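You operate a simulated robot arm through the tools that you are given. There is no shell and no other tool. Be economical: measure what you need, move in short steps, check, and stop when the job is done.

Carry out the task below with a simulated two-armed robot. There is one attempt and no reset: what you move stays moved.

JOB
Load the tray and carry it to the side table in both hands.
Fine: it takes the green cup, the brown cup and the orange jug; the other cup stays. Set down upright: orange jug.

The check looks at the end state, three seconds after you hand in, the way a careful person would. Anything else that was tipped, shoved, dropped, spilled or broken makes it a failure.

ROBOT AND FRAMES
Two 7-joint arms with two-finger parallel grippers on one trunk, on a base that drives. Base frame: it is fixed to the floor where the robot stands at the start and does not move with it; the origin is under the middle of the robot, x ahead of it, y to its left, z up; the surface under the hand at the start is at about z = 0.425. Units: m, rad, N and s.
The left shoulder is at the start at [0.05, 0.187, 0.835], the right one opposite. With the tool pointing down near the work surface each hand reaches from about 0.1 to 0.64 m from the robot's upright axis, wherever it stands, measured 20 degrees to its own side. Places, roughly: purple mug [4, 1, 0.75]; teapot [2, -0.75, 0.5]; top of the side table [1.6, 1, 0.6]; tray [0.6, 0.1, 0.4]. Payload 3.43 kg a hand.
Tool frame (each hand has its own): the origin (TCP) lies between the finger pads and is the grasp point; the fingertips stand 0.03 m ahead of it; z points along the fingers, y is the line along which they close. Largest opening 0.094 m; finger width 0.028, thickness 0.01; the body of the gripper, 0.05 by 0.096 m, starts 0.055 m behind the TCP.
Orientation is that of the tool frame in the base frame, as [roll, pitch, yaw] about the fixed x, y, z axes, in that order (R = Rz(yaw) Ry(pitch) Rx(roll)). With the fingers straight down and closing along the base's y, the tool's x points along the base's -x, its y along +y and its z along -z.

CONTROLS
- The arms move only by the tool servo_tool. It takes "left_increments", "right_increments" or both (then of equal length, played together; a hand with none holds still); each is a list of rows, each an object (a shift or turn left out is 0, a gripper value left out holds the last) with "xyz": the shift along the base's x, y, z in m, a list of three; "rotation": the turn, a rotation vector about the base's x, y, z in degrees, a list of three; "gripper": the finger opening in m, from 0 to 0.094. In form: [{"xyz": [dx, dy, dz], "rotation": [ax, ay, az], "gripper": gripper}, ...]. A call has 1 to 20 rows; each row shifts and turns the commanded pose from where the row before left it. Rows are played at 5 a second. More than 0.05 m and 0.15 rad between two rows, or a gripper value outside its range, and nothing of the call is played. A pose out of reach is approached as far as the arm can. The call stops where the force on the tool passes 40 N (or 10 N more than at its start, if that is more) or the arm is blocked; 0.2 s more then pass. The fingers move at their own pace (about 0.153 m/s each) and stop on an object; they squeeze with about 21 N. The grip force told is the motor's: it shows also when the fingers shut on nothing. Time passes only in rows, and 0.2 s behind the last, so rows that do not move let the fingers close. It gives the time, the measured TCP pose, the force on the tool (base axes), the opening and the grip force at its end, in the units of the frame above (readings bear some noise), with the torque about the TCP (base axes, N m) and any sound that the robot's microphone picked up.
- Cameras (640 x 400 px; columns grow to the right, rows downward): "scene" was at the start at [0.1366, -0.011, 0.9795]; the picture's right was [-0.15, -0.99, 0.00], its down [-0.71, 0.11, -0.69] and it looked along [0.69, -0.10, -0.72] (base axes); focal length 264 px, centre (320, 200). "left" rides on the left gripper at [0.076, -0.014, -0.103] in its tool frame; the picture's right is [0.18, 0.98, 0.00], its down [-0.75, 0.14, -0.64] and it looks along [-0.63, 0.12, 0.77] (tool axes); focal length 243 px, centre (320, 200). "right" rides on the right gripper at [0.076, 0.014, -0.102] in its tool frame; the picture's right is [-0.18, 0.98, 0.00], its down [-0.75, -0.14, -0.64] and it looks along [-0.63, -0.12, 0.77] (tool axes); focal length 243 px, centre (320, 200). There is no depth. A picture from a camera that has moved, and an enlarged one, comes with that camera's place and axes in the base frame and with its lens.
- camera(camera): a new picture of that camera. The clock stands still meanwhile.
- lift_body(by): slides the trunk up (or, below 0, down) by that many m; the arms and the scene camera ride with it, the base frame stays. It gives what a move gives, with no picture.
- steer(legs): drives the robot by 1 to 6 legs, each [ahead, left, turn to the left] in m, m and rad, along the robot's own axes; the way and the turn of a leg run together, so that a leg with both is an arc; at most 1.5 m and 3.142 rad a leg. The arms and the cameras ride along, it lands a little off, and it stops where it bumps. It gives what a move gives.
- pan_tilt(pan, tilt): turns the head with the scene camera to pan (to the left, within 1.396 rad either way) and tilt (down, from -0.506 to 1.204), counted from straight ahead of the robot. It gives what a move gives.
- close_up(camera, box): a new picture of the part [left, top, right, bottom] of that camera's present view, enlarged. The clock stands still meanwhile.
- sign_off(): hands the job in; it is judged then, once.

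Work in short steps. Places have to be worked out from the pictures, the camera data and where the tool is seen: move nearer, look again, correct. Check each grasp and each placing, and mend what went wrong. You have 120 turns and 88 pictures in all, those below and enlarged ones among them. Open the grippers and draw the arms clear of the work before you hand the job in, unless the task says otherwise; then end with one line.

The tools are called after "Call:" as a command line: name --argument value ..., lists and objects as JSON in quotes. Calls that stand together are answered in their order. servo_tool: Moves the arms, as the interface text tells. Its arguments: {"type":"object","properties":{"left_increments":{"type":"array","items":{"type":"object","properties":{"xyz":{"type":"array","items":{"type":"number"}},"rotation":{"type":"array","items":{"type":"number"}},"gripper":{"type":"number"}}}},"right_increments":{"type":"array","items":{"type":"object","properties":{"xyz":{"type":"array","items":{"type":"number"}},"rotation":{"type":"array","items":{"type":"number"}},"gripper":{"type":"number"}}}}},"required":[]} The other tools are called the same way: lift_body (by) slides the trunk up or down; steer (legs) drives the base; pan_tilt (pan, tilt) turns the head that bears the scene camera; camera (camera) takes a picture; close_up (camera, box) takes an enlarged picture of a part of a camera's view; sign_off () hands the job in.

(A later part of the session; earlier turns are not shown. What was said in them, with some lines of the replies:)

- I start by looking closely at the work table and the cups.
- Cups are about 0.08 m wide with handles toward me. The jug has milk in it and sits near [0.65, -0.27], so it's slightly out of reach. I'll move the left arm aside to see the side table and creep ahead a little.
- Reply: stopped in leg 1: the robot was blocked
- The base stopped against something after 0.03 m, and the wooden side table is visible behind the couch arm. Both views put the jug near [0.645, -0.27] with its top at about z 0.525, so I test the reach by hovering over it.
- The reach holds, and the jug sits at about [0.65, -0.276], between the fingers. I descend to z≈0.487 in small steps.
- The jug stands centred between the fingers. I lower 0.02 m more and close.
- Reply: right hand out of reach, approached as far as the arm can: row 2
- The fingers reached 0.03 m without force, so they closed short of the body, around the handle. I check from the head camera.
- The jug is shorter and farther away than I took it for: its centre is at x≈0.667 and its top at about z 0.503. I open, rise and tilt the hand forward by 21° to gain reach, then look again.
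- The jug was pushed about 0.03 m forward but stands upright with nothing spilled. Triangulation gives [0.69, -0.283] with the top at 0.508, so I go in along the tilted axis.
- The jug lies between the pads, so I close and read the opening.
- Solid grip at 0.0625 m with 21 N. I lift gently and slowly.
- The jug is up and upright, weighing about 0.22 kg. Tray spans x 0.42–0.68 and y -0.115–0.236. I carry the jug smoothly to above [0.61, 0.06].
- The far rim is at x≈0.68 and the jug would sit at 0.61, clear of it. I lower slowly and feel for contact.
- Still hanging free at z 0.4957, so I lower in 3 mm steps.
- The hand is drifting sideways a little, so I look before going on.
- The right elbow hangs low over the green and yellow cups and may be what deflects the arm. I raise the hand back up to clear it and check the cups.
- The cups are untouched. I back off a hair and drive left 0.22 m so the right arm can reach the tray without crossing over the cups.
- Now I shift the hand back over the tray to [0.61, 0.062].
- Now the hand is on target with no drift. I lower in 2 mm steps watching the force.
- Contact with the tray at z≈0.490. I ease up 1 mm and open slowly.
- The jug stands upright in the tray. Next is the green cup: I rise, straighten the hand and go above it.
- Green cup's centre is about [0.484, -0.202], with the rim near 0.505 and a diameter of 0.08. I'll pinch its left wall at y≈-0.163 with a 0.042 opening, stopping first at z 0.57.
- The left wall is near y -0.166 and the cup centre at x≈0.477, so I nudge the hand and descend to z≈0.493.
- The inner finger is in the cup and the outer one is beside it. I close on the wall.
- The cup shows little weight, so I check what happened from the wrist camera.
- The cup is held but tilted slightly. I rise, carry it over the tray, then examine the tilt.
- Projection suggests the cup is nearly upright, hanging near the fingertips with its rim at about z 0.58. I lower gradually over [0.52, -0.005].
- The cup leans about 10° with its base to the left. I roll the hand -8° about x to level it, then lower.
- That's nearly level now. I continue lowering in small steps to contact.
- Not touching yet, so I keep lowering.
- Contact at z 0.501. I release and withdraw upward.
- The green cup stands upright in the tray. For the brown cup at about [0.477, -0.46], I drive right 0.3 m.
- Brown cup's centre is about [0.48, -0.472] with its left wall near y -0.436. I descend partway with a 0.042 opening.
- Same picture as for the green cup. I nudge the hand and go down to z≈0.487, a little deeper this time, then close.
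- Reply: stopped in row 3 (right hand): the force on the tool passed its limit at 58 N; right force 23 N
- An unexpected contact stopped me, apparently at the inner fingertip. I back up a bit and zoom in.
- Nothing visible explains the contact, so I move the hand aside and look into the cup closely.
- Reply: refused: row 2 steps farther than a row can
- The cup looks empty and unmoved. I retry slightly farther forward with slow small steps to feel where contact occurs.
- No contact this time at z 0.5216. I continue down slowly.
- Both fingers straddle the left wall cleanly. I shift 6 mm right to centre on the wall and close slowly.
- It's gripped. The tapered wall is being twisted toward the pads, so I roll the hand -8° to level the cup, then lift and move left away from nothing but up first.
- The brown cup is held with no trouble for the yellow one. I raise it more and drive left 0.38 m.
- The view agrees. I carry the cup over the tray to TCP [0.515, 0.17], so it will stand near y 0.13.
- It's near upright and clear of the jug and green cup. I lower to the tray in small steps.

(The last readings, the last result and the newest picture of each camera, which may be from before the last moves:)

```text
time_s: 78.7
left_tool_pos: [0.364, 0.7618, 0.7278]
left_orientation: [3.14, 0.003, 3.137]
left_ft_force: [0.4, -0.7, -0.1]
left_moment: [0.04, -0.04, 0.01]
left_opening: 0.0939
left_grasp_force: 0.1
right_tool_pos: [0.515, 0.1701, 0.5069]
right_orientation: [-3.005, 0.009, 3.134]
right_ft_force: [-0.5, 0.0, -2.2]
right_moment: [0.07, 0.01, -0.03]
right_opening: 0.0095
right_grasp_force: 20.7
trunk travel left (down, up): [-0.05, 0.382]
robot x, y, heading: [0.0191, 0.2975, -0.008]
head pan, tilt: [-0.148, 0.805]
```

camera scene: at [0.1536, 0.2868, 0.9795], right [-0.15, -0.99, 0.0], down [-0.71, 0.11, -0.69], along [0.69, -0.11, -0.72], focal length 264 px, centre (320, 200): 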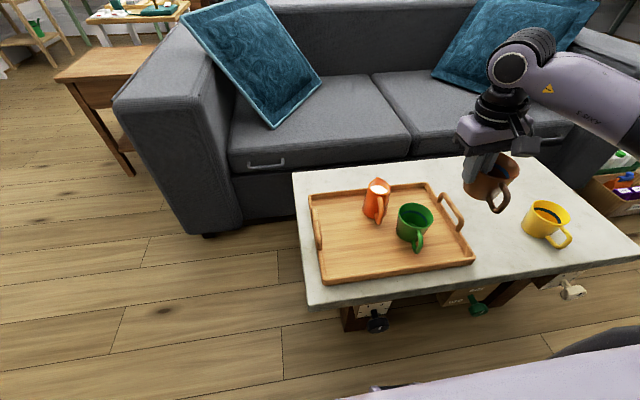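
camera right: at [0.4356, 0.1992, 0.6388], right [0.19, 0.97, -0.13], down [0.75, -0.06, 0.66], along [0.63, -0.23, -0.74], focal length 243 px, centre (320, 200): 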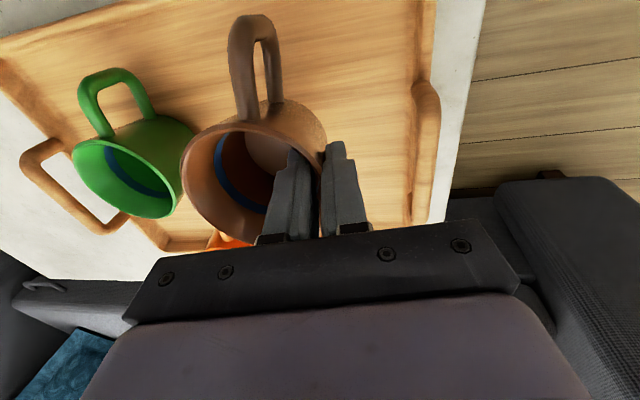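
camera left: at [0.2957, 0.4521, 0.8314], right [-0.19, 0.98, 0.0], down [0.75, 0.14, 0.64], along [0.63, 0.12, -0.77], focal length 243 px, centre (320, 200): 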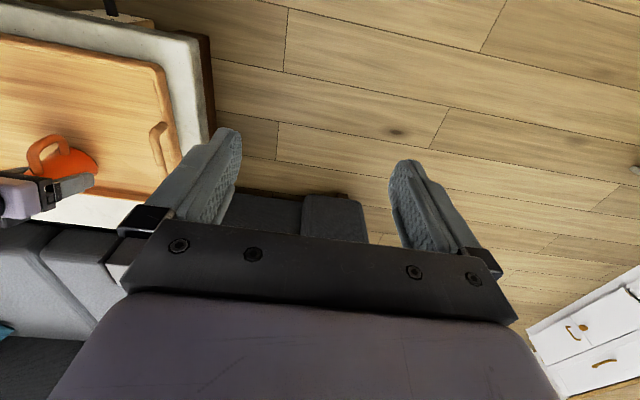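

Call:
servo_tool --right_increments '[{"xyz": [0, 0, -0.003]}, {"xyz": [0, 0, -0.002]}, {}]'

Call:
servo_tool --right_increments '[{"xyz": [0, 0, -0.002]}, {}]'

```text
time_s: 79.5
left_tool_pos: [0.3643, 0.7624, 0.7302]
left_orientation: [-3.14, 0.002, 3.137]
left_ft_force: [0.1, 0.4, 0.0]
left_moment: [0.0, -0.02, -0.01]
left_opening: 0.094
left_grasp_force: 0.0
right_tool_pos: [0.5141, 0.1694, 0.5013]
right_orientation: [-3.004, 0.009, 3.133]
right_ft_force: [-0.2, 0.5, -1.7]
right_moment: [0.09, -0.01, -0.01]
right_opening: 0.0093
right_grasp_force: 21.1
trunk travel left (down, up): [-0.05, 0.382]
robot x, y, heading: [0.0151, 0.2984, -0.006]
head pan, tilt: [-0.148, 0.805]
```

```text
time_s: 80.1
left_tool_pos: [0.3636, 0.7628, 0.7285]
left_orientation: [-3.14, 0.004, 3.137]
left_ft_force: [-0.4, -0.9, 0.2]
left_moment: [0.02, 0.04, 0.02]
left_opening: 0.094
left_grasp_force: 0.1
right_tool_pos: [0.5154, 0.1699, 0.5001]
right_orientation: [-3.007, 0.008, 3.135]
right_ft_force: [-0.7, -0.8, 2.4]
right_moment: [-0.04, 0.13, -0.02]
right_opening: 0.0093
right_grasp_force: 20.7
trunk travel left (down, up): [-0.05, 0.382]
robot x, y, heading: [0.0211, 0.3012, -0.003]
head pan, tilt: [-0.148, 0.805]
```

Contact began at z 0.500. I release and withdraw upward.

Call:
servo_tool --right_increments '[{"xyz": [0, 0, -0.001]}, {"gripper": 0.015}, {"gripper": 0.025}, {"gripper": 0.036}, {}, {"xyz": [0, 0.003, 0.02]}, {"xyz": [0, 0.003, 0.025]}, {"xyz": [0, 0.003, 0.03]}, {"xyz": [0, 0, 0.04], "rotation": [4, 0, 0]}, {"xyz": [0, 0, 0.04], "rotation": [4, 0, 0]}, {}]'

Call:
camera --camera "right"

Call:
close_up --camera "scene" --box '[290, 150, 490, 290]'

```text
time_s: 82.5
left_tool_pos: [0.3636, 0.7629, 0.7295]
left_orientation: [-3.139, 0.0, 3.135]
left_ft_force: [0.0, 0.1, -0.5]
left_moment: [-0.01, 0.03, 0.03]
left_opening: 0.0942
left_grasp_force: 0.0
right_tool_pos: [0.5145, 0.1783, 0.6506]
right_orientation: [3.139, 0.005, 3.136]
right_ft_force: [-0.1, -0.9, 0.4]
right_moment: [0.01, 0.0, -0.01]
right_opening: 0.0359
right_grasp_force: 0.1
trunk travel left (down, up): [-0.05, 0.382]
robot x, y, heading: [0.0161, 0.2973, -0.007]
head pan, tilt: [-0.148, 0.805]
```

```text
25 pictures are left
camera right: at [0.4374, 0.1941, 0.7528], right [0.19, 0.98, 0.0], down [0.75, -0.15, 0.65], along [0.63, -0.12, -0.76], focal length 243 px, centre (320, 200)
```

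right: 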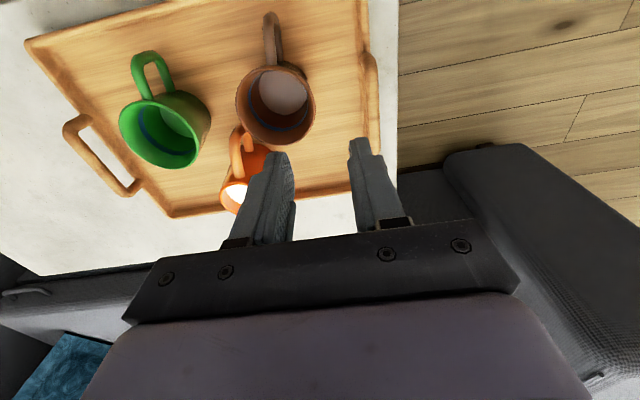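

```text
2.86 times, centred on (390, 220) of scene
camera zoom: at [0.1535, 0.2868, 0.9795], right [-0.15, -0.99, 0.0], down [-0.71, 0.11, -0.69], along [0.69, -0.11, -0.72], focal length 754 px, centre (120, 143)
```

zoom: 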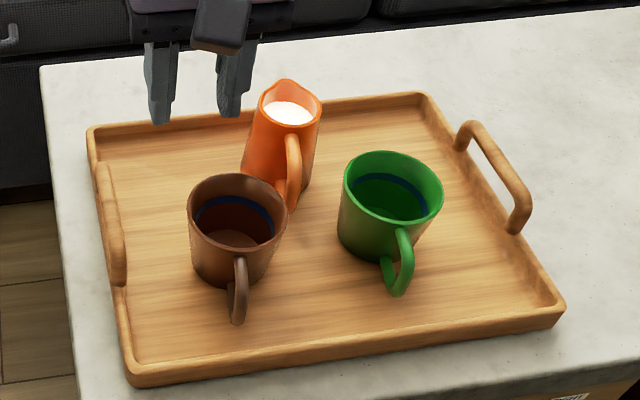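

All three items stand upright in the tray. Handles are at about [0.55, -0.117] and [0.55, 0.231], with bars at z≈0.478. I centre the robot on the tray and bring both hands above the handles.

Call:
steer --legs '[[0, -0.24, 0]]'

Call:
servo_tool --left_increments '[{"xyz": [0.03, -0.035, 0], "gripper": 0.05}, {"xyz": [0.03, -0.04, 0]}, {"xyz": [0.03, -0.04, 0]}, {"xyz": [0.03, -0.04, 0]}, {"xyz": [0.03, -0.04, -0.01]}, {"xyz": [0.025, -0.04, -0.02]}, {"xyz": [0.01, -0.04, -0.025]}, {"xyz": [0, -0.015, -0.035]}, {}]' --right_increments '[{"xyz": [0.005, -0.01, 0], "gripper": 0.05}, {"xyz": [0.005, -0.01, 0]}, {"xyz": [0.005, -0.01, 0]}, {"xyz": [0.005, -0.01, 0]}, {"xyz": [0.005, -0.01, 0]}, {"xyz": [0.005, -0.005, 0]}, {"xyz": [0.003, 0, 0]}, {"xyz": [0, 0, 0]}, {}]'

Call:
camera --camera "scene"

Call:
camera --camera "left"

Call:
camera --camera "right"

```text
time_s: 85.3
left_tool_pos: [0.3639, 0.5148, 0.7285]
left_orientation: [-3.142, 0.0, 3.131]
left_ft_force: [-0.3, 0.2, 0.0]
left_moment: [-0.01, 0.0, 0.04]
left_opening: 0.0938
left_grasp_force: 0.1
right_tool_pos: [0.5132, -0.0696, 0.6503]
right_orientation: [3.138, 0.007, 3.129]
right_ft_force: [-0.2, -0.3, -0.1]
right_moment: [-0.01, -0.01, -0.02]
right_opening: 0.0362
right_grasp_force: 0.1
trunk travel left (down, up): [-0.05, 0.382]
robot x, y, heading: [0.0157, 0.0528, -0.009]
head pan, tilt: [-0.148, 0.805]
```

```text
refused: row 5 steps farther than a row can; nothing moved
```

```text
23 pictures are left
camera scene: at [0.1515, 0.0394, 0.9795], right [-0.16, -0.99, 0.0], down [-0.71, 0.11, -0.69], along [0.68, -0.11, -0.72], focal length 264 px, centre (320, 200)
```

scene: 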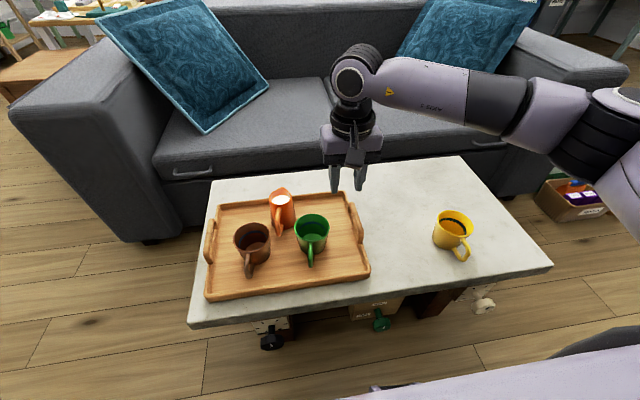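

```text
22 pictures are left
camera left: at [0.2862, 0.5014, 0.8315], right [-0.17, 0.98, 0.0], down [0.75, 0.13, 0.64], along [0.63, 0.11, -0.77], focal length 243 px, centre (320, 200)
```

left: 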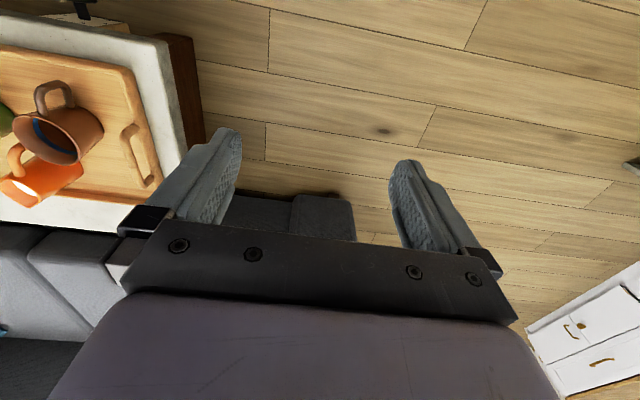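

```text
21 pictures are left
camera right: at [0.4351, -0.0545, 0.7523], right [0.2, 0.98, 0.0], down [0.75, -0.15, 0.65], along [0.63, -0.12, -0.76], focal length 243 px, centre (320, 200)
```

right: 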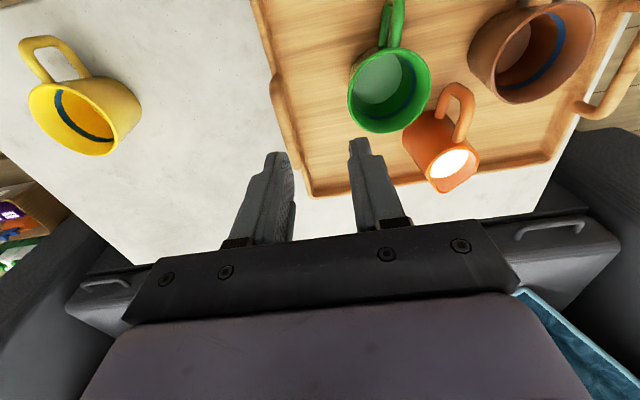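

A row was too long. I split it into finer rows.

Call:
servo_tool --left_increments '[{"xyz": [0.0186, -0.0284, -0.0148], "gripper": 0.05}, {"xyz": [0.0186, -0.0284, -0.0148]}, {"xyz": [0.0186, -0.0284, -0.0148]}, {"xyz": [0.0186, -0.0284, -0.0148]}, {"xyz": [0.0186, -0.0284, -0.0148]}, {"xyz": [0.0186, -0.0284, -0.0148]}, {"xyz": [0.0186, -0.0284, -0.0148]}, {"xyz": [0.0186, -0.0284, -0.0148]}, {"xyz": [0.0186, -0.0284, -0.0148]}, {"xyz": [0.0186, -0.0284, -0.0148]}, {}]' --right_increments '[{"xyz": [0.0037, -0.0047, -0.007], "gripper": 0.05}, {"xyz": [0.0037, -0.0047, -0.007]}, {"xyz": [0.0037, -0.0047, -0.007]}, {"xyz": [0.0037, -0.0047, -0.007]}, {"xyz": [0.0037, -0.0047, -0.007]}, {"xyz": [0.0037, -0.0047, -0.007]}, {"xyz": [0.0037, -0.0047, -0.007]}, {"xyz": [0.0037, -0.0047, -0.007]}, {"xyz": [0.0037, -0.0047, -0.007]}, {"xyz": [0.0037, -0.0047, -0.007]}, {}]'

Call:
camera --camera "left"

Call:
camera --camera "right"

```text
time_s: 87.7
left_tool_pos: [0.5478, 0.2289, 0.5824]
left_orientation: [3.14, 0.001, 3.131]
left_ft_force: [1.0, 0.4, 0.9]
left_moment: [-0.03, 0.01, -0.03]
left_opening: 0.0499
left_grasp_force: 0.1
right_tool_pos: [0.5506, -0.1164, 0.5783]
right_orientation: [3.138, 0.005, 3.129]
right_ft_force: [-0.4, -1.4, -0.3]
right_moment: [0.0, 0.02, 0.0]
right_opening: 0.05
right_grasp_force: 0.1
trunk travel left (down, up): [-0.05, 0.382]
robot x, y, heading: [0.0145, 0.0503, -0.007]
head pan, tilt: [-0.148, 0.805]
```

```text
20 pictures are left
camera left: at [0.4714, 0.2171, 0.6857], right [-0.17, 0.98, 0.0], down [0.75, 0.13, 0.64], along [0.63, 0.11, -0.77], focal length 243 px, centre (320, 200)
```

left: 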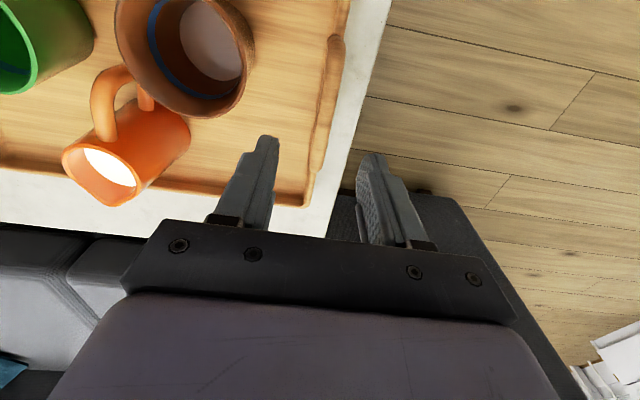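

```text
19 pictures are left
camera right: at [0.4727, -0.1023, 0.6805], right [0.2, 0.98, 0.0], down [0.75, -0.15, 0.65], along [0.63, -0.12, -0.76], focal length 243 px, centre (320, 200)
```

right: 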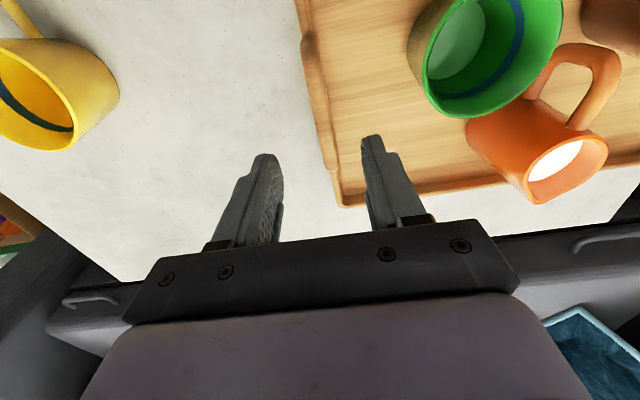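

Bars lie at y≈0.235 (left) and y≈-0.1135 (right), both mid x≈0.548. I correct both hands and descend to z≈0.482.

Call:
servo_tool --left_increments '[{"xyz": [0.001, 0.006, -0.02]}, {"xyz": [0, 0, -0.025]}, {"xyz": [0, 0, -0.025]}, {"xyz": [0, 0, -0.015]}, {"xyz": [0, 0, -0.01]}, {"xyz": [0, 0, -0.005]}, {}]' --right_increments '[{"xyz": [-0.002, 0.003, -0.02]}, {"xyz": [0, 0, -0.025]}, {"xyz": [0, 0, -0.025]}, {"xyz": [0, 0, -0.013]}, {"xyz": [0, 0, -0.008]}, {"xyz": [0, 0, -0.005]}, {}]'

Call:
camera --camera "left"

Call:
camera --camera "right"

```text
time_s: 89.3
left_tool_pos: [0.5511, 0.2373, 0.4828]
left_orientation: [-3.141, 0.003, 3.131]
left_ft_force: [-0.4, -0.4, -0.5]
left_moment: [-0.01, 0.0, 0.02]
left_opening: 0.05
left_grasp_force: 0.0
right_tool_pos: [0.5481, -0.1133, 0.4832]
right_orientation: [3.138, 0.007, 3.13]
right_ft_force: [-0.1, 0.2, 0.1]
right_moment: [0.0, 0.01, -0.01]
right_opening: 0.0502
right_grasp_force: 0.1
trunk travel left (down, up): [-0.05, 0.382]
robot x, y, heading: [0.0144, 0.0524, -0.01]
head pan, tilt: [-0.148, 0.805]
```

```text
18 pictures are left
camera left: at [0.4743, 0.2241, 0.5843], right [-0.17, 0.98, 0.0], down [0.75, 0.13, 0.64], along [0.63, 0.11, -0.77], focal length 243 px, centre (320, 200)
```

left: 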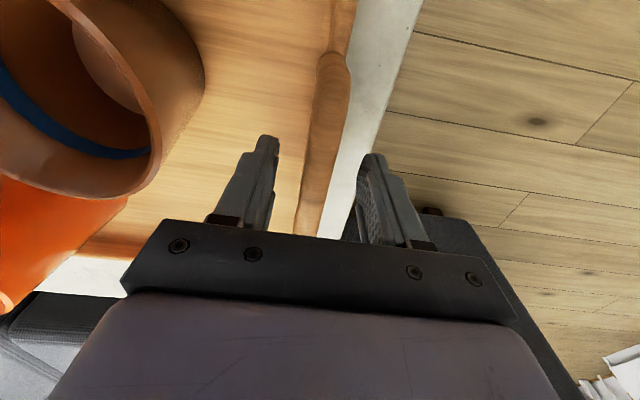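

```text
17 pictures are left
camera right: at [0.4702, -0.0984, 0.5849], right [0.2, 0.98, 0.0], down [0.75, -0.15, 0.65], along [0.63, -0.12, -0.76], focal length 243 px, centre (320, 200)
```

right: 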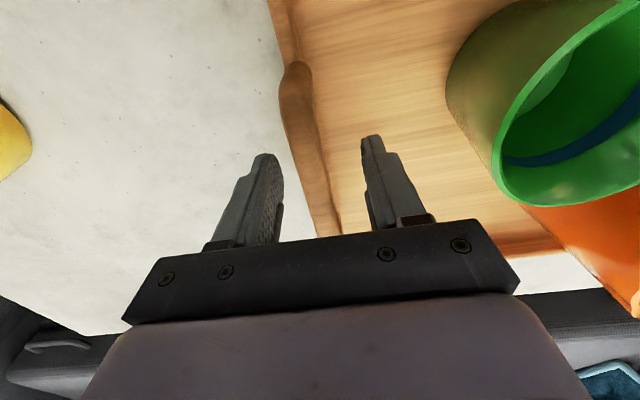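

Both bars lie centrally between the fingers. I lower 4 mm and close both hands together.

Call:
servo_tool --left_increments '[{"xyz": [0, 0, -0.004]}, {"gripper": 0.035}, {"gripper": 0.025}, {"gripper": 0.015}, {"gripper": 0.0}, {}, {}]' --right_increments '[{"xyz": [0, 0, -0.004]}, {"gripper": 0.035}, {"gripper": 0.025}, {"gripper": 0.015}, {"gripper": 0.0}, {}, {}]'

```text
time_s: 90.9
left_tool_pos: [0.5515, 0.2357, 0.4776]
left_orientation: [-3.141, 0.001, 3.13]
left_ft_force: [2.8, -9.0, -0.5]
left_moment: [0.05, 0.02, 0.33]
left_opening: 0.0182
left_grasp_force: 21.2
right_tool_pos: [0.5475, -0.1117, 0.4799]
right_orientation: [3.136, 0.005, 3.131]
right_ft_force: [-2.3, 4.5, -0.3]
right_moment: [-0.07, -0.25, 0.26]
right_opening: 0.0182
right_grasp_force: 20.7
trunk travel left (down, up): [-0.05, 0.382]
robot x, y, heading: [0.0175, 0.0505, -0.011]
head pan, tilt: [-0.148, 0.805]
```

Both hands hold 18 mm bars. I lift with the trunk, a little at first.

Call:
lift_body --by 0.03

Call:
camera --camera "scene"

```text
time_s: 91.6
left_tool_pos: [0.551, 0.2353, 0.506]
left_orientation: [-3.14, 0.001, 3.131]
left_ft_force: [1.7, -11.0, -6.3]
left_moment: [0.15, -0.1, 0.31]
left_opening: 0.0181
left_grasp_force: 21.1
right_tool_pos: [0.549, -0.1115, 0.5091]
right_orientation: [3.135, 0.006, 3.131]
right_ft_force: [-1.5, 10.8, -5.6]
right_moment: [-0.1, 0.19, 0.3]
right_opening: 0.0182
right_grasp_force: 21.3
trunk travel left (down, up): [-0.08, 0.352]
robot x, y, heading: [0.0135, 0.0499, -0.012]
head pan, tilt: [-0.148, 0.805]
```

```text
16 pictures are left
camera scene: at [0.1524, 0.0395, 1.0094], right [-0.16, -0.99, 0.0], down [-0.71, 0.11, -0.69], along [0.68, -0.11, -0.72], focal length 264 px, centre (320, 200)
```

scene: 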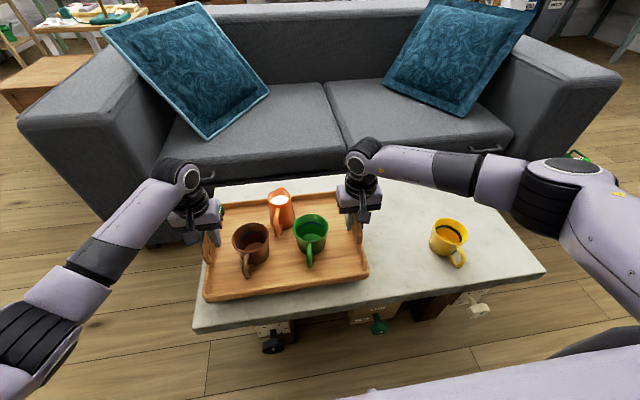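

The tray is level, about 6 N per hand. I lift 0.23 m more, then back off in a short leg.

Call:
lift_body --by 0.11

Call:
lift_body --by 0.12

Call:
steer --legs '[[-0.25, 0, 0], [-0.2, 0, 0.01]]'

Call:
camera --camera "scene"

```text
time_s: 93.0
left_tool_pos: [0.5523, 0.2347, 0.6168]
left_orientation: [-3.14, -0.002, 3.132]
left_ft_force: [1.3, -16.7, -6.4]
left_moment: [0.18, 0.07, 0.3]
left_opening: 0.0184
left_grasp_force: 21.4
right_tool_pos: [0.5483, -0.1124, 0.6181]
right_orientation: [3.138, 0.004, 3.131]
right_ft_force: [-1.6, 16.4, -5.6]
right_moment: [-0.13, 0.01, 0.3]
right_opening: 0.0182
right_grasp_force: 20.9
trunk travel left (down, up): [-0.19, 0.242]
robot x, y, heading: [0.0145, 0.0509, -0.013]
head pan, tilt: [-0.148, 0.805]
```

```text
time_s: 94.5
left_tool_pos: [0.5514, 0.2366, 0.7378]
left_orientation: [-3.14, -0.001, 3.131]
left_ft_force: [1.2, -16.7, -6.8]
left_moment: [0.13, 0.06, 0.27]
left_opening: 0.0184
left_grasp_force: 20.3
right_tool_pos: [0.5489, -0.1121, 0.7389]
right_orientation: [3.138, 0.005, 3.132]
right_ft_force: [-1.3, 18.0, -5.9]
right_moment: [-0.15, 0.05, 0.27]
right_opening: 0.0182
right_grasp_force: 21.3
trunk travel left (down, up): [-0.31, 0.122]
robot x, y, heading: [0.0176, 0.052, -0.014]
head pan, tilt: [-0.148, 0.805]
```

```text
time_s: 97.6
left_tool_pos: [0.0973, 0.2426, 0.7369]
left_orientation: [-3.141, 0.001, 3.134]
left_ft_force: [1.0, -17.2, -7.2]
left_moment: [0.18, 0.09, 0.3]
left_opening: 0.0183
left_grasp_force: 21.6
right_tool_pos: [0.0968, -0.1054, 0.7389]
right_orientation: [3.139, 0.005, 3.136]
right_ft_force: [-1.7, 16.8, -5.4]
right_moment: [-0.16, 0.02, 0.34]
right_opening: 0.0184
right_grasp_force: 21.3
trunk travel left (down, up): [-0.31, 0.122]
robot x, y, heading: [-0.4403, 0.0601, -0.008]
head pan, tilt: [-0.148, 0.805]
```

```text
15 pictures are left
camera scene: at [-0.3007, 0.0452, 1.2395], right [-0.15, -0.99, 0.0], down [-0.71, 0.11, -0.69], along [0.68, -0.11, -0.72], focal length 264 px, centre (320, 200)
```

scene: 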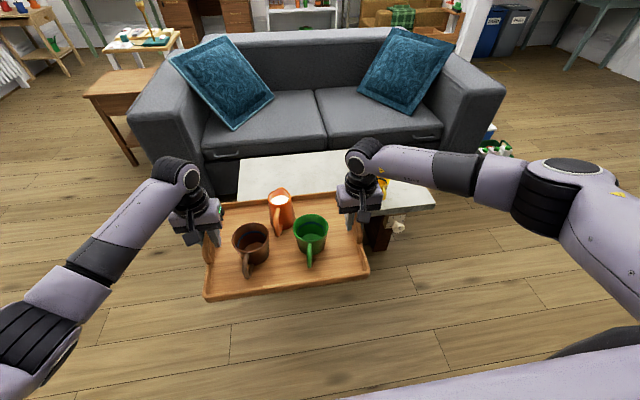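

The tray is steady. I drive left about 0.93 m in two legs and look at the side table.

Call:
steer --legs '[[0, 0.45, 0], [0, 0.45, 0.008]]'

Call:
pan_tilt --pan 0.0 --tilt 0.55

Call:
camera --camera "scene"

```text
time_s: 106.3
left_tool_pos: [0.1097, 1.1511, 0.7361]
left_orientation: [-3.139, -0.001, 3.124]
left_ft_force: [1.8, -2.2, -5.0]
left_moment: [0.02, 0.05, 0.27]
left_opening: 0.0183
left_grasp_force: 20.5
right_tool_pos: [0.1052, 0.8025, 0.7396]
right_orientation: [3.138, 0.004, 3.124]
right_ft_force: [-2.6, 3.8, -6.0]
right_moment: [-0.02, -0.02, 0.26]
right_opening: 0.0183
right_grasp_force: 21.1
trunk travel left (down, up): [-0.31, 0.122]
robot x, y, heading: [-0.4258, 0.9688, -0.022]
head pan, tilt: [-0.148, 0.805]
```

```text
time_s: 107.0
left_tool_pos: [0.1103, 1.1518, 0.7366]
left_orientation: [-3.14, -0.001, 3.124]
left_ft_force: [2.0, -1.1, -5.5]
left_moment: [0.0, 0.15, 0.26]
left_opening: 0.0184
left_grasp_force: 21.3
right_tool_pos: [0.1052, 0.8027, 0.7382]
right_orientation: [3.138, 0.006, 3.126]
right_ft_force: [-1.8, 1.6, -6.0]
right_moment: [0.0, -0.07, 0.29]
right_opening: 0.0184
right_grasp_force: 20.6
trunk travel left (down, up): [-0.31, 0.122]
robot x, y, heading: [-0.4315, 0.9717, -0.024]
head pan, tilt: [0.0, 0.55]
```

```text
14 pictures are left
camera scene: at [-0.2791, 0.9683, 1.2611], right [-0.02, -1.0, 0.0], down [-0.52, 0.01, -0.85], along [0.85, -0.01, -0.52], focal length 264 px, centre (320, 200)
```

scene: 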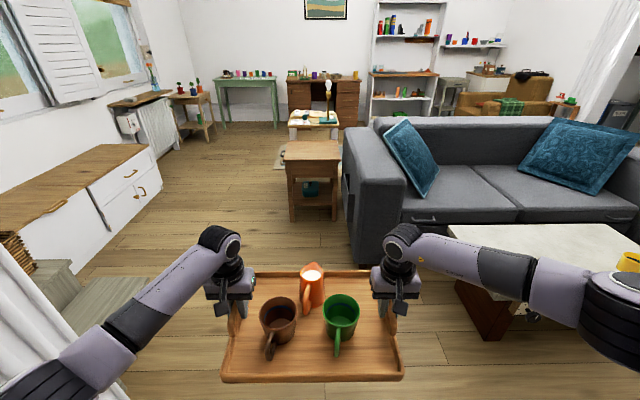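

Triangulating the side table puts it at about x 1.385–1.81, y 0.79–1.2, top near z 0.545. I straighten the heading and drive ahead 1.0 m, then check.

Call:
steer --legs '[[0, 0.03, 0.022], [0.5, 0, 0], [0.5, 0, 0]]'

Call:
camera --camera "scene"

```text
time_s: 113.0
left_tool_pos: [1.0933, 1.1973, 0.7365]
left_orientation: [-3.14, 0.001, 3.141]
left_ft_force: [1.7, -1.6, -6.8]
left_moment: [0.0, 0.05, 0.25]
left_opening: 0.0185
left_grasp_force: 20.6
right_tool_pos: [1.0949, 0.8492, 0.7386]
right_orientation: [3.137, 0.004, -3.139]
right_ft_force: [-2.1, 1.2, -5.0]
right_moment: [0.0, 0.05, 0.26]
right_opening: 0.0183
right_grasp_force: 20.8
trunk travel left (down, up): [-0.31, 0.122]
robot x, y, heading: [0.5583, 1.0095, 0.001]
head pan, tilt: [0.0, 0.55]
```

```text
13 pictures are left
camera scene: at [0.7076, 1.0081, 1.2611], right [0.0, -1.0, 0.0], down [-0.52, 0.0, -0.85], along [0.85, 0.0, -0.52], focal length 264 px, centre (320, 200)
```

scene: 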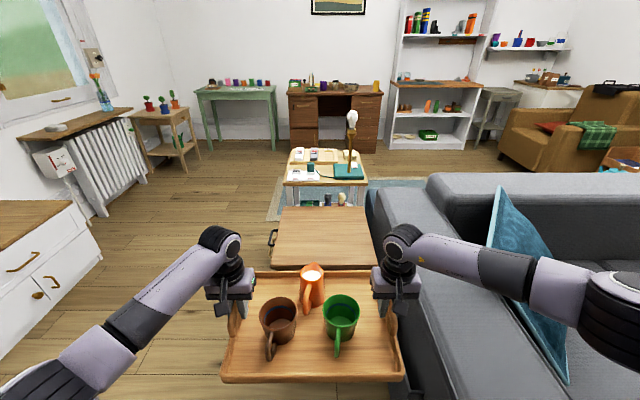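

The side table top measures x 1.395–1.805, y 0.785–1.19 and z≈0.548. I drive ahead 0.47 m with a slight right shift to centre the tray on it.

Call:
steer --legs '[[0.25, -0.033, 0], [0.22, 0, 0]]'

Call:
pan_tilt --pan 0.0 --tilt 0.75

Call:
camera --camera "scene"

```text
time_s: 114.4
left_tool_pos: [1.2121, 1.1815, 0.7343]
left_orientation: [-3.139, -0.003, 3.135]
left_ft_force: [1.1, -1.7, -6.4]
left_moment: [0.01, 0.09, 0.16]
left_opening: 0.0181
left_grasp_force: 21.2
right_tool_pos: [1.2112, 0.8331, 0.7353]
right_orientation: [3.141, -0.001, 3.137]
right_ft_force: [-1.0, 1.9, -5.0]
right_moment: [0.03, 0.01, 0.16]
right_opening: 0.0182
right_grasp_force: 21.5
trunk travel left (down, up): [-0.31, 0.122]
robot x, y, heading: [0.6767, 0.9943, -0.008]
head pan, tilt: [0.0, 0.55]
stopped in leg 1: the robot was blocked; the commanded pose is now the measured one
```

```text
time_s: 115.2
left_tool_pos: [1.2138, 1.1805, 0.7359]
left_orientation: [-3.138, -0.001, 3.135]
left_ft_force: [1.4, -1.2, -5.7]
left_moment: [0.04, 0.14, 0.2]
left_opening: 0.0181
left_grasp_force: 21.2
right_tool_pos: [1.2118, 0.8337, 0.7368]
right_orientation: [3.139, 0.002, 3.135]
right_ft_force: [-1.7, 0.4, -4.3]
right_moment: [-0.01, -0.03, 0.23]
right_opening: 0.0182
right_grasp_force: 21.0
trunk travel left (down, up): [-0.31, 0.122]
robot x, y, heading: [0.6765, 0.994, -0.005]
head pan, tilt: [0.0, 0.75]
```

```text
12 pictures are left
camera scene: at [0.8186, 0.9953, 1.2438], right [-0.01, -1.0, 0.0], down [-0.68, 0.0, -0.73], along [0.73, 0.0, -0.68], focal length 264 px, centre (320, 200)
```

scene: 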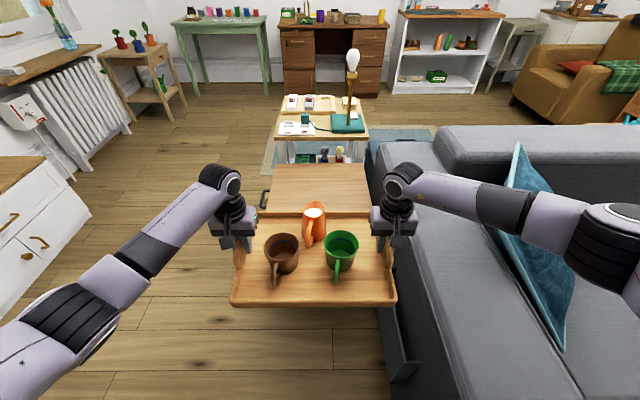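

The base met the couch corner. I back up, sidestep left 0.14 m, and go ahead; the arms will shift the tray back right afterwards.

Call:
steer --legs '[[-0.05, 0, 0.006], [0, 0.14, 0], [0.2, 0, 0], [0.2, 0, 0]]'

Call:
camera --camera "scene"

```text
time_s: 120.0
left_tool_pos: [1.5571, 1.3237, 0.7355]
left_orientation: [-3.139, -0.004, 3.138]
left_ft_force: [2.0, -0.6, -6.8]
left_moment: [0.0, 0.07, 0.22]
left_opening: 0.0181
left_grasp_force: 21.1
right_tool_pos: [1.5564, 0.9767, 0.7365]
right_orientation: [3.14, 0.002, 3.139]
right_ft_force: [-1.2, 0.7, -6.4]
right_moment: [-0.02, 0.01, 0.21]
right_opening: 0.018
right_grasp_force: 21.4
trunk travel left (down, up): [-0.31, 0.122]
robot x, y, heading: [1.0192, 1.1355, -0.009]
head pan, tilt: [0.0, 0.75]
```

```text
11 pictures are left
camera scene: at [1.164, 1.1369, 1.2437], right [0.0, -1.0, 0.0], down [-0.68, 0.0, -0.73], along [0.73, 0.0, -0.68], focal length 264 px, centre (320, 200)
```

scene: 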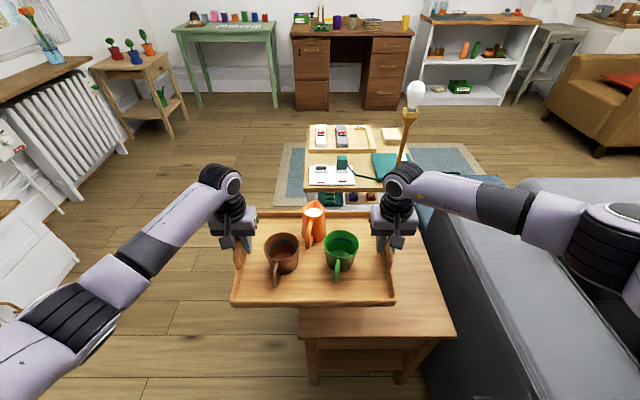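

The tray is beyond the table's front edge and only needs to go right. I slide both hands together by -0.157 in y and +0.015 in x.

Call:
servo_tool --left_increments '[{"xyz": [0, -0.004, 0]}, {"xyz": [0, -0.008, 0]}, {"xyz": [0.002, -0.014, 0]}, {"xyz": [0.002, -0.015, 0]}, {"xyz": [0.002, -0.015, 0]}, {"xyz": [0.002, -0.015, 0]}, {"xyz": [0.002, -0.015, 0]}, {"xyz": [0.002, -0.015, 0]}, {"xyz": [0.001, -0.015, 0]}, {"xyz": [0.001, -0.015, 0]}, {"xyz": [0.001, -0.014, 0]}, {"xyz": [0, -0.008, 0]}, {"xyz": [0, -0.004, 0]}, {}]' --right_increments '[{"xyz": [0, -0.004, 0]}, {"xyz": [0, -0.008, 0]}, {"xyz": [0.002, -0.014, 0]}, {"xyz": [0.002, -0.015, 0]}, {"xyz": [0.002, -0.015, 0]}, {"xyz": [0.002, -0.015, 0]}, {"xyz": [0.002, -0.015, 0]}, {"xyz": [0.002, -0.015, 0]}, {"xyz": [0.001, -0.015, 0]}, {"xyz": [0.001, -0.015, 0]}, {"xyz": [0.001, -0.014, 0]}, {"xyz": [0, -0.008, 0]}, {"xyz": [0, -0.004, 0]}, {}]'

Call:
camera --camera "scene"

```text
time_s: 123.0
left_tool_pos: [1.5718, 1.165, 0.7369]
left_orientation: [-3.139, -0.002, 3.136]
left_ft_force: [0.7, -6.7, -6.3]
left_moment: [0.06, -0.09, 0.23]
left_opening: 0.0181
left_grasp_force: 21.6
right_tool_pos: [1.5713, 0.8185, 0.737]
right_orientation: [-3.141, 0.002, 3.138]
right_ft_force: [-1.3, 6.3, -6.3]
right_moment: [-0.06, 0.17, 0.21]
right_opening: 0.018
right_grasp_force: 21.0
trunk travel left (down, up): [-0.31, 0.122]
robot x, y, heading: [1.0212, 1.1349, -0.004]
head pan, tilt: [0.0, 0.75]
```

```text
10 pictures are left
camera scene: at [1.1636, 1.1366, 1.2438], right [0.0, -1.0, 0.0], down [-0.68, 0.0, -0.73], along [0.73, 0.0, -0.68], focal length 264 px, centre (320, 200)
```

scene: 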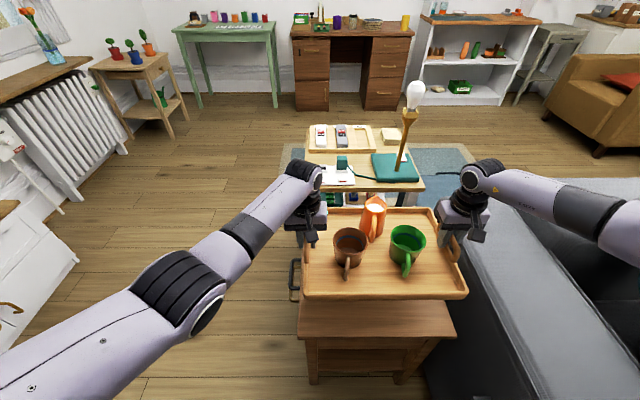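

The tray sits over the table, and I expect contact at hand height ≈0.60. I lower the trunk by 0.08 first.

Call:
lift_body --by -0.08

Call:
servo_tool --left_increments '[{"xyz": [0, 0, -0.008]}, {"xyz": [0, 0, -0.01]}, {"xyz": [0, 0, -0.01]}, {"xyz": [0, 0, -0.008]}, {}]' --right_increments '[{"xyz": [0, 0, -0.008]}, {"xyz": [0, 0, -0.01]}, {"xyz": [0, 0, -0.01]}, {"xyz": [0, 0, -0.008]}, {}]'

Call:
camera --camera "scene"

```text
time_s: 124.1
left_tool_pos: [1.5714, 1.1662, 0.6559]
left_orientation: [-3.136, -0.002, 3.138]
left_ft_force: [1.5, -4.5, -5.6]
left_moment: [0.05, 0.05, 0.28]
left_opening: 0.0181
left_grasp_force: 21.1
right_tool_pos: [1.5727, 0.8188, 0.6575]
right_orientation: [3.139, 0.002, 3.137]
right_ft_force: [-1.0, 5.8, -5.5]
right_moment: [-0.04, 0.1, 0.24]
right_opening: 0.0182
right_grasp_force: 21.6
trunk travel left (down, up): [-0.23, 0.202]
robot x, y, heading: [1.0256, 1.1383, -0.009]
head pan, tilt: [0.0, 0.75]
```

```text
time_s: 125.3
left_tool_pos: [1.5714, 1.1651, 0.6209]
left_orientation: [-3.139, -0.001, 3.138]
left_ft_force: [0.3, 2.1, -6.8]
left_moment: [0.01, -0.06, 0.15]
left_opening: 0.0182
left_grasp_force: 20.3
right_tool_pos: [1.5706, 0.8183, 0.6211]
right_orientation: [3.141, 0.003, 3.138]
right_ft_force: [-1.6, -2.4, -5.1]
right_moment: [0.01, 0.13, 0.19]
right_opening: 0.0183
right_grasp_force: 21.6
trunk travel left (down, up): [-0.23, 0.202]
robot x, y, heading: [1.023, 1.137, 0.001]
head pan, tilt: [0.0, 0.75]
```

```text
9 pictures are left
camera scene: at [1.1636, 1.1366, 1.1638], right [0.0, -1.0, 0.0], down [-0.68, 0.0, -0.73], along [0.73, 0.0, -0.68], focal length 264 px, centre (320, 200)
```

scene: 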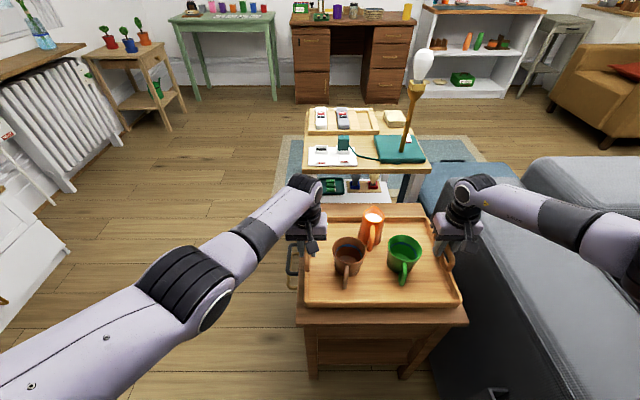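

The tray is well within the table edges. I lower slowly until the hands lose the load.

Call:
servo_tool --left_increments '[{"xyz": [0, 0, -0.005]}, {"xyz": [0, 0, -0.004]}, {"xyz": [0, 0, -0.003]}, {}]' --right_increments '[{"xyz": [0, 0, -0.005]}, {"xyz": [0, 0, -0.004]}, {"xyz": [0, 0, -0.003]}, {}]'

Call:
servo_tool --left_increments '[{"xyz": [0, 0, -0.002]}, {"xyz": [0, 0, -0.002]}, {}]' --right_increments '[{"xyz": [0, 0, -0.002]}, {"xyz": [0, 0, -0.002]}, {}]'

```text
time_s: 126.3
left_tool_pos: [1.5749, 1.1724, 0.6048]
left_orientation: [-3.139, -0.005, -3.131]
left_ft_force: [-1.7, -26.8, -6.8]
left_moment: [0.33, 0.18, -0.31]
left_opening: 0.0182
left_grasp_force: 21.2
right_tool_pos: [1.5719, 0.8251, 0.6101]
right_orientation: [3.129, 0.004, -3.138]
right_ft_force: [1.0, 26.8, -6.4]
right_moment: [-0.18, -0.06, -0.13]
right_opening: 0.0181
right_grasp_force: 20.5
trunk travel left (down, up): [-0.23, 0.202]
robot x, y, heading: [1.0236, 1.1393, -0.005]
head pan, tilt: [0.0, 0.75]
```

```text
time_s: 127.1
left_tool_pos: [1.5776, 1.1709, 0.6103]
left_orientation: [-3.133, 0.006, -3.133]
left_ft_force: [-1.7, -24.3, -7.0]
left_moment: [0.21, -0.03, -0.36]
left_opening: 0.0183
left_grasp_force: 21.7
right_tool_pos: [1.5734, 0.8222, 0.6058]
right_orientation: [3.135, 0.003, -3.137]
right_ft_force: [2.3, 23.7, -1.8]
right_moment: [-0.15, -0.33, -0.26]
right_opening: 0.0184
right_grasp_force: 21.0
trunk travel left (down, up): [-0.23, 0.202]
robot x, y, heading: [1.0232, 1.1393, -0.002]
head pan, tilt: [0.0, 0.75]
```

The left arm is near a limit when reaching across so low, just as the right one was earlier. I raise both hands 16 mm back and will lower with the trunk instead.

Call:
servo_tool --left_increments '[{"xyz": [0, 0, 0.004]}, {"xyz": [0, 0, 0.006]}, {"xyz": [0, 0, 0.006]}, {}, {}]' --right_increments '[{"xyz": [0, 0, 0.004]}, {"xyz": [0, 0, 0.006]}, {"xyz": [0, 0, 0.006]}, {}, {}]'

Call:
camera --camera "scene"

```text
time_s: 127.5
left_tool_pos: [1.5749, 1.177, 0.6032]
left_orientation: [3.14, -0.002, -3.127]
left_ft_force: [-3.4, -4.9, 3.5]
left_moment: [0.03, 0.54, -0.47]
left_opening: 0.0183
left_grasp_force: 20.7
right_tool_pos: [1.5714, 0.829, 0.6082]
right_orientation: [3.126, 0.0, -3.136]
right_ft_force: [3.6, 6.8, -6.6]
right_moment: [-0.07, -0.23, -0.41]
right_opening: 0.0184
right_grasp_force: 20.5
trunk travel left (down, up): [-0.23, 0.202]
robot x, y, heading: [1.0191, 1.1357, -0.01]
head pan, tilt: [0.0, 0.75]
stopped in row 1 (left hand): the force on the tool passed its limit at 44 N (the readings are from after the stop); the commanded pose is now the measured one
```

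```text
8 pictures are left
camera scene: at [1.1629, 1.1366, 1.164], right [0.0, -1.0, 0.0], down [-0.68, 0.0, -0.73], along [0.73, 0.0, -0.68], focal length 264 px, centre (320, 200)
```

scene: 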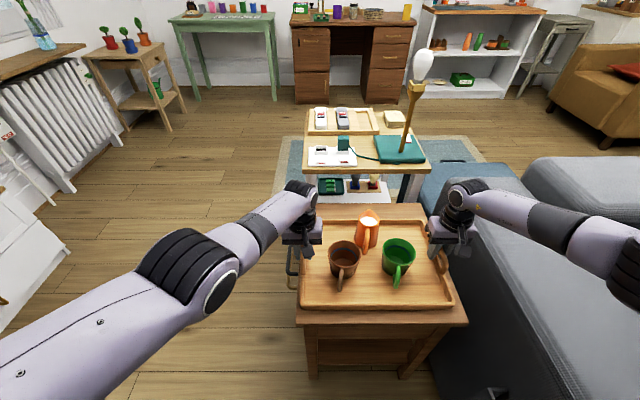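

The tray is nearly down, left side about 5 mm lower. I lower the trunk in small amounts.

Call:
lift_body --by -0.005

```text
time_s: 128.1
left_tool_pos: [1.5757, 1.1766, 0.6005]
left_orientation: [3.141, 0.007, -3.131]
left_ft_force: [2.0, -4.7, 16.4]
left_moment: [0.05, 0.05, -0.46]
left_opening: 0.0185
left_grasp_force: 20.8
right_tool_pos: [1.5696, 0.829, 0.6054]
right_orientation: [3.126, 0.003, -3.133]
right_ft_force: [-3.2, 6.3, 5.6]
right_moment: [-0.03, 0.47, -0.36]
right_opening: 0.0184
right_grasp_force: 21.0
trunk travel left (down, up): [-0.225, 0.207]
robot x, y, heading: [1.0199, 1.1376, -0.003]
head pan, tilt: [0.0, 0.75]
```

Both hands now read upward force, so the tray rests on the table. I open both grippers gently.

Call:
servo_tool --left_increments '[{"gripper": 0.024}, {"gripper": 0.032}, {"gripper": 0.045}, {}]' --right_increments '[{"gripper": 0.024}, {"gripper": 0.032}, {"gripper": 0.045}, {}]'

Call:
camera --camera "left"

Call:
camera --camera "right"

```text
time_s: 129.1
left_tool_pos: [1.5737, 1.1779, 0.5961]
left_orientation: [3.141, -0.001, -3.131]
left_ft_force: [-0.8, 0.6, -0.9]
left_moment: [-0.03, -0.02, 0.01]
left_opening: 0.0451
left_grasp_force: 0.1
right_tool_pos: [1.5706, 0.8277, 0.6033]
right_orientation: [3.128, -0.001, -3.136]
right_ft_force: [-1.3, 0.0, 0.2]
right_moment: [0.01, 0.01, -0.01]
right_opening: 0.045
right_grasp_force: 0.2
trunk travel left (down, up): [-0.225, 0.207]
robot x, y, heading: [1.0214, 1.1371, -0.001]
head pan, tilt: [0.0, 0.75]
```

```text
7 pictures are left
camera left: at [1.4968, 1.1622, 0.699], right [-0.2, 0.98, 0.0], down [0.75, 0.15, 0.64], along [0.63, 0.13, -0.77], focal length 243 px, centre (320, 200)
```

left: 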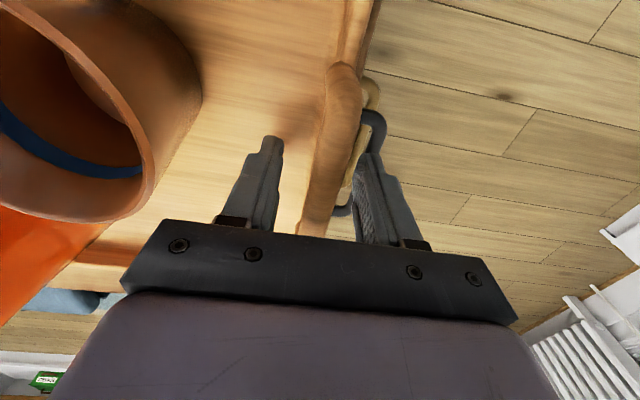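

```text
6 pictures are left
camera right: at [1.4936, 0.8395, 0.7058], right [0.18, 0.98, 0.01], down [0.76, -0.15, 0.64], along [0.63, -0.1, -0.77], focal length 243 px, centre (320, 200)
```

right: 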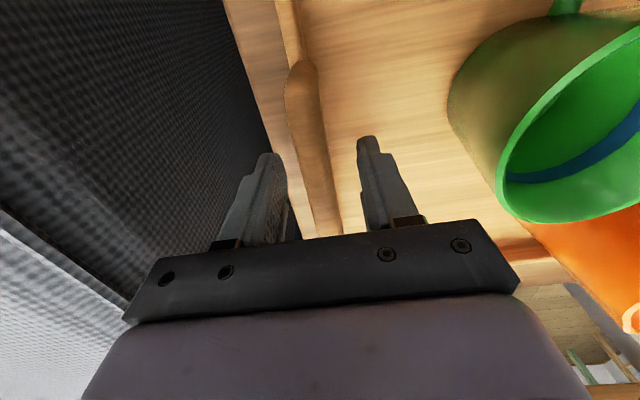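

Both are released, with the bars free between the open fingers. I rise straight up with the trunk.

Call:
lift_body --by 0.04

Call:
lift_body --by 0.14

Call:
camera --camera "scene"

```text
time_s: 129.9
left_tool_pos: [1.5741, 1.1771, 0.6355]
left_orientation: [3.139, -0.003, -3.128]
left_ft_force: [-0.2, -0.3, -0.9]
left_moment: [-0.01, 0.0, -0.01]
left_opening: 0.045
left_grasp_force: 0.0
right_tool_pos: [1.5703, 0.8277, 0.6432]
right_orientation: [3.128, -0.003, -3.135]
right_ft_force: [0.5, 0.1, -0.2]
right_moment: [0.02, 0.0, -0.01]
right_opening: 0.045
right_grasp_force: 0.0
trunk travel left (down, up): [-0.265, 0.167]
robot x, y, heading: [1.0196, 1.1381, -0.005]
head pan, tilt: [0.0, 0.75]
```

```text
time_s: 131.6
left_tool_pos: [1.5737, 1.1776, 0.775]
left_orientation: [3.14, 0.0, -3.129]
left_ft_force: [-0.2, -1.1, -0.1]
left_moment: [0.02, 0.03, -0.01]
left_opening: 0.0449
left_grasp_force: 0.0
right_tool_pos: [1.5699, 0.8274, 0.7832]
right_orientation: [3.128, -0.002, -3.136]
right_ft_force: [-0.4, 0.7, -0.7]
right_moment: [-0.01, -0.05, 0.0]
right_opening: 0.0449
right_grasp_force: 0.1
trunk travel left (down, up): [-0.405, 0.027]
robot x, y, heading: [1.0251, 1.1389, -0.0]
head pan, tilt: [0.0, 0.75]
```

```text
5 pictures are left
camera scene: at [1.1628, 1.1367, 1.3389], right [0.0, -1.0, 0.0], down [-0.68, 0.0, -0.73], along [0.73, 0.0, -0.68], focal length 264 px, centre (320, 200)
```

scene: 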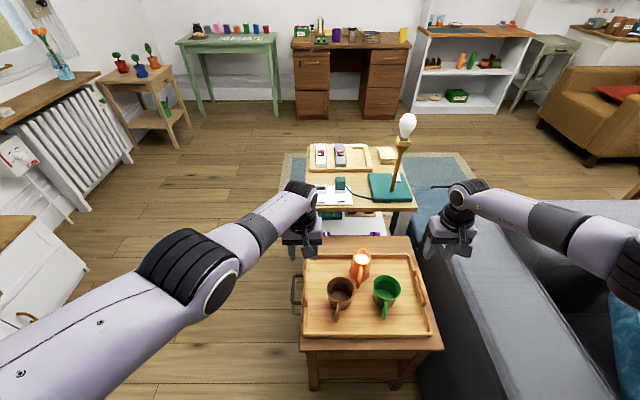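

The tray rests flat on the side table with all three items upright. I back the robot straight away with the hands high and take a last look.

Call:
steer --legs '[[-0.4, 0, 0]]'

Call:
close_up --camera "scene" --box '[220, 110, 460, 280]'

```text
time_s: 134.1
left_tool_pos: [1.1701, 1.1778, 0.7775]
left_orientation: [3.14, 0.0, -3.13]
left_ft_force: [-1.4, 0.3, 0.0]
left_moment: [0.0, -0.01, 0.03]
left_opening: 0.045
left_grasp_force: 0.0
right_tool_pos: [1.1675, 0.8281, 0.7841]
right_orientation: [3.127, 0.002, -3.136]
right_ft_force: [-0.6, -0.3, -0.6]
right_moment: [0.01, 0.0, -0.03]
right_opening: 0.0449
right_grasp_force: 0.1
trunk travel left (down, up): [-0.405, 0.027]
robot x, y, heading: [0.6173, 1.1383, -0.003]
head pan, tilt: [0.0, 0.75]
```

```text
2.35 times, centred on (340, 195) of scene
camera zoom: at [0.7596, 1.1384, 1.339], right [-0.01, -1.0, 0.0], down [-0.68, 0.0, -0.73], along [0.73, 0.0, -0.68], focal length 621 px, centre (273, 212)
```

zoom: 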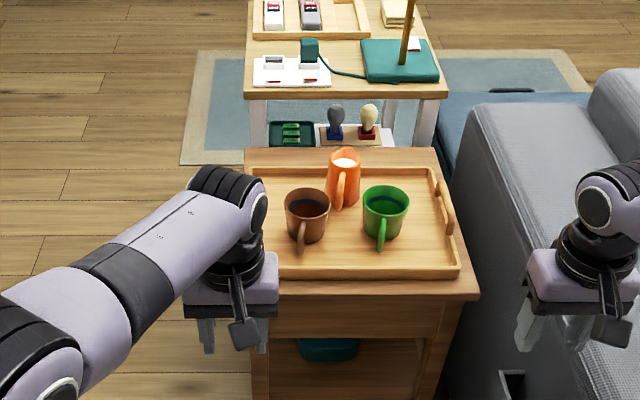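

Everything stands upright on the tray on the side table, and the arms are clear with grippers open. I hand in.

Call:
sign_off

```text
The job is handed in.
```

The tray, with the green cup, brown cup and orange jug all upright on it, is on the side table; the yellow cup stayed on the coffee table. On the first try at the jug I nudged it about 3 cm, with no milk spilled. The base also bumped the coffee table and the couch corner lightly while driving.
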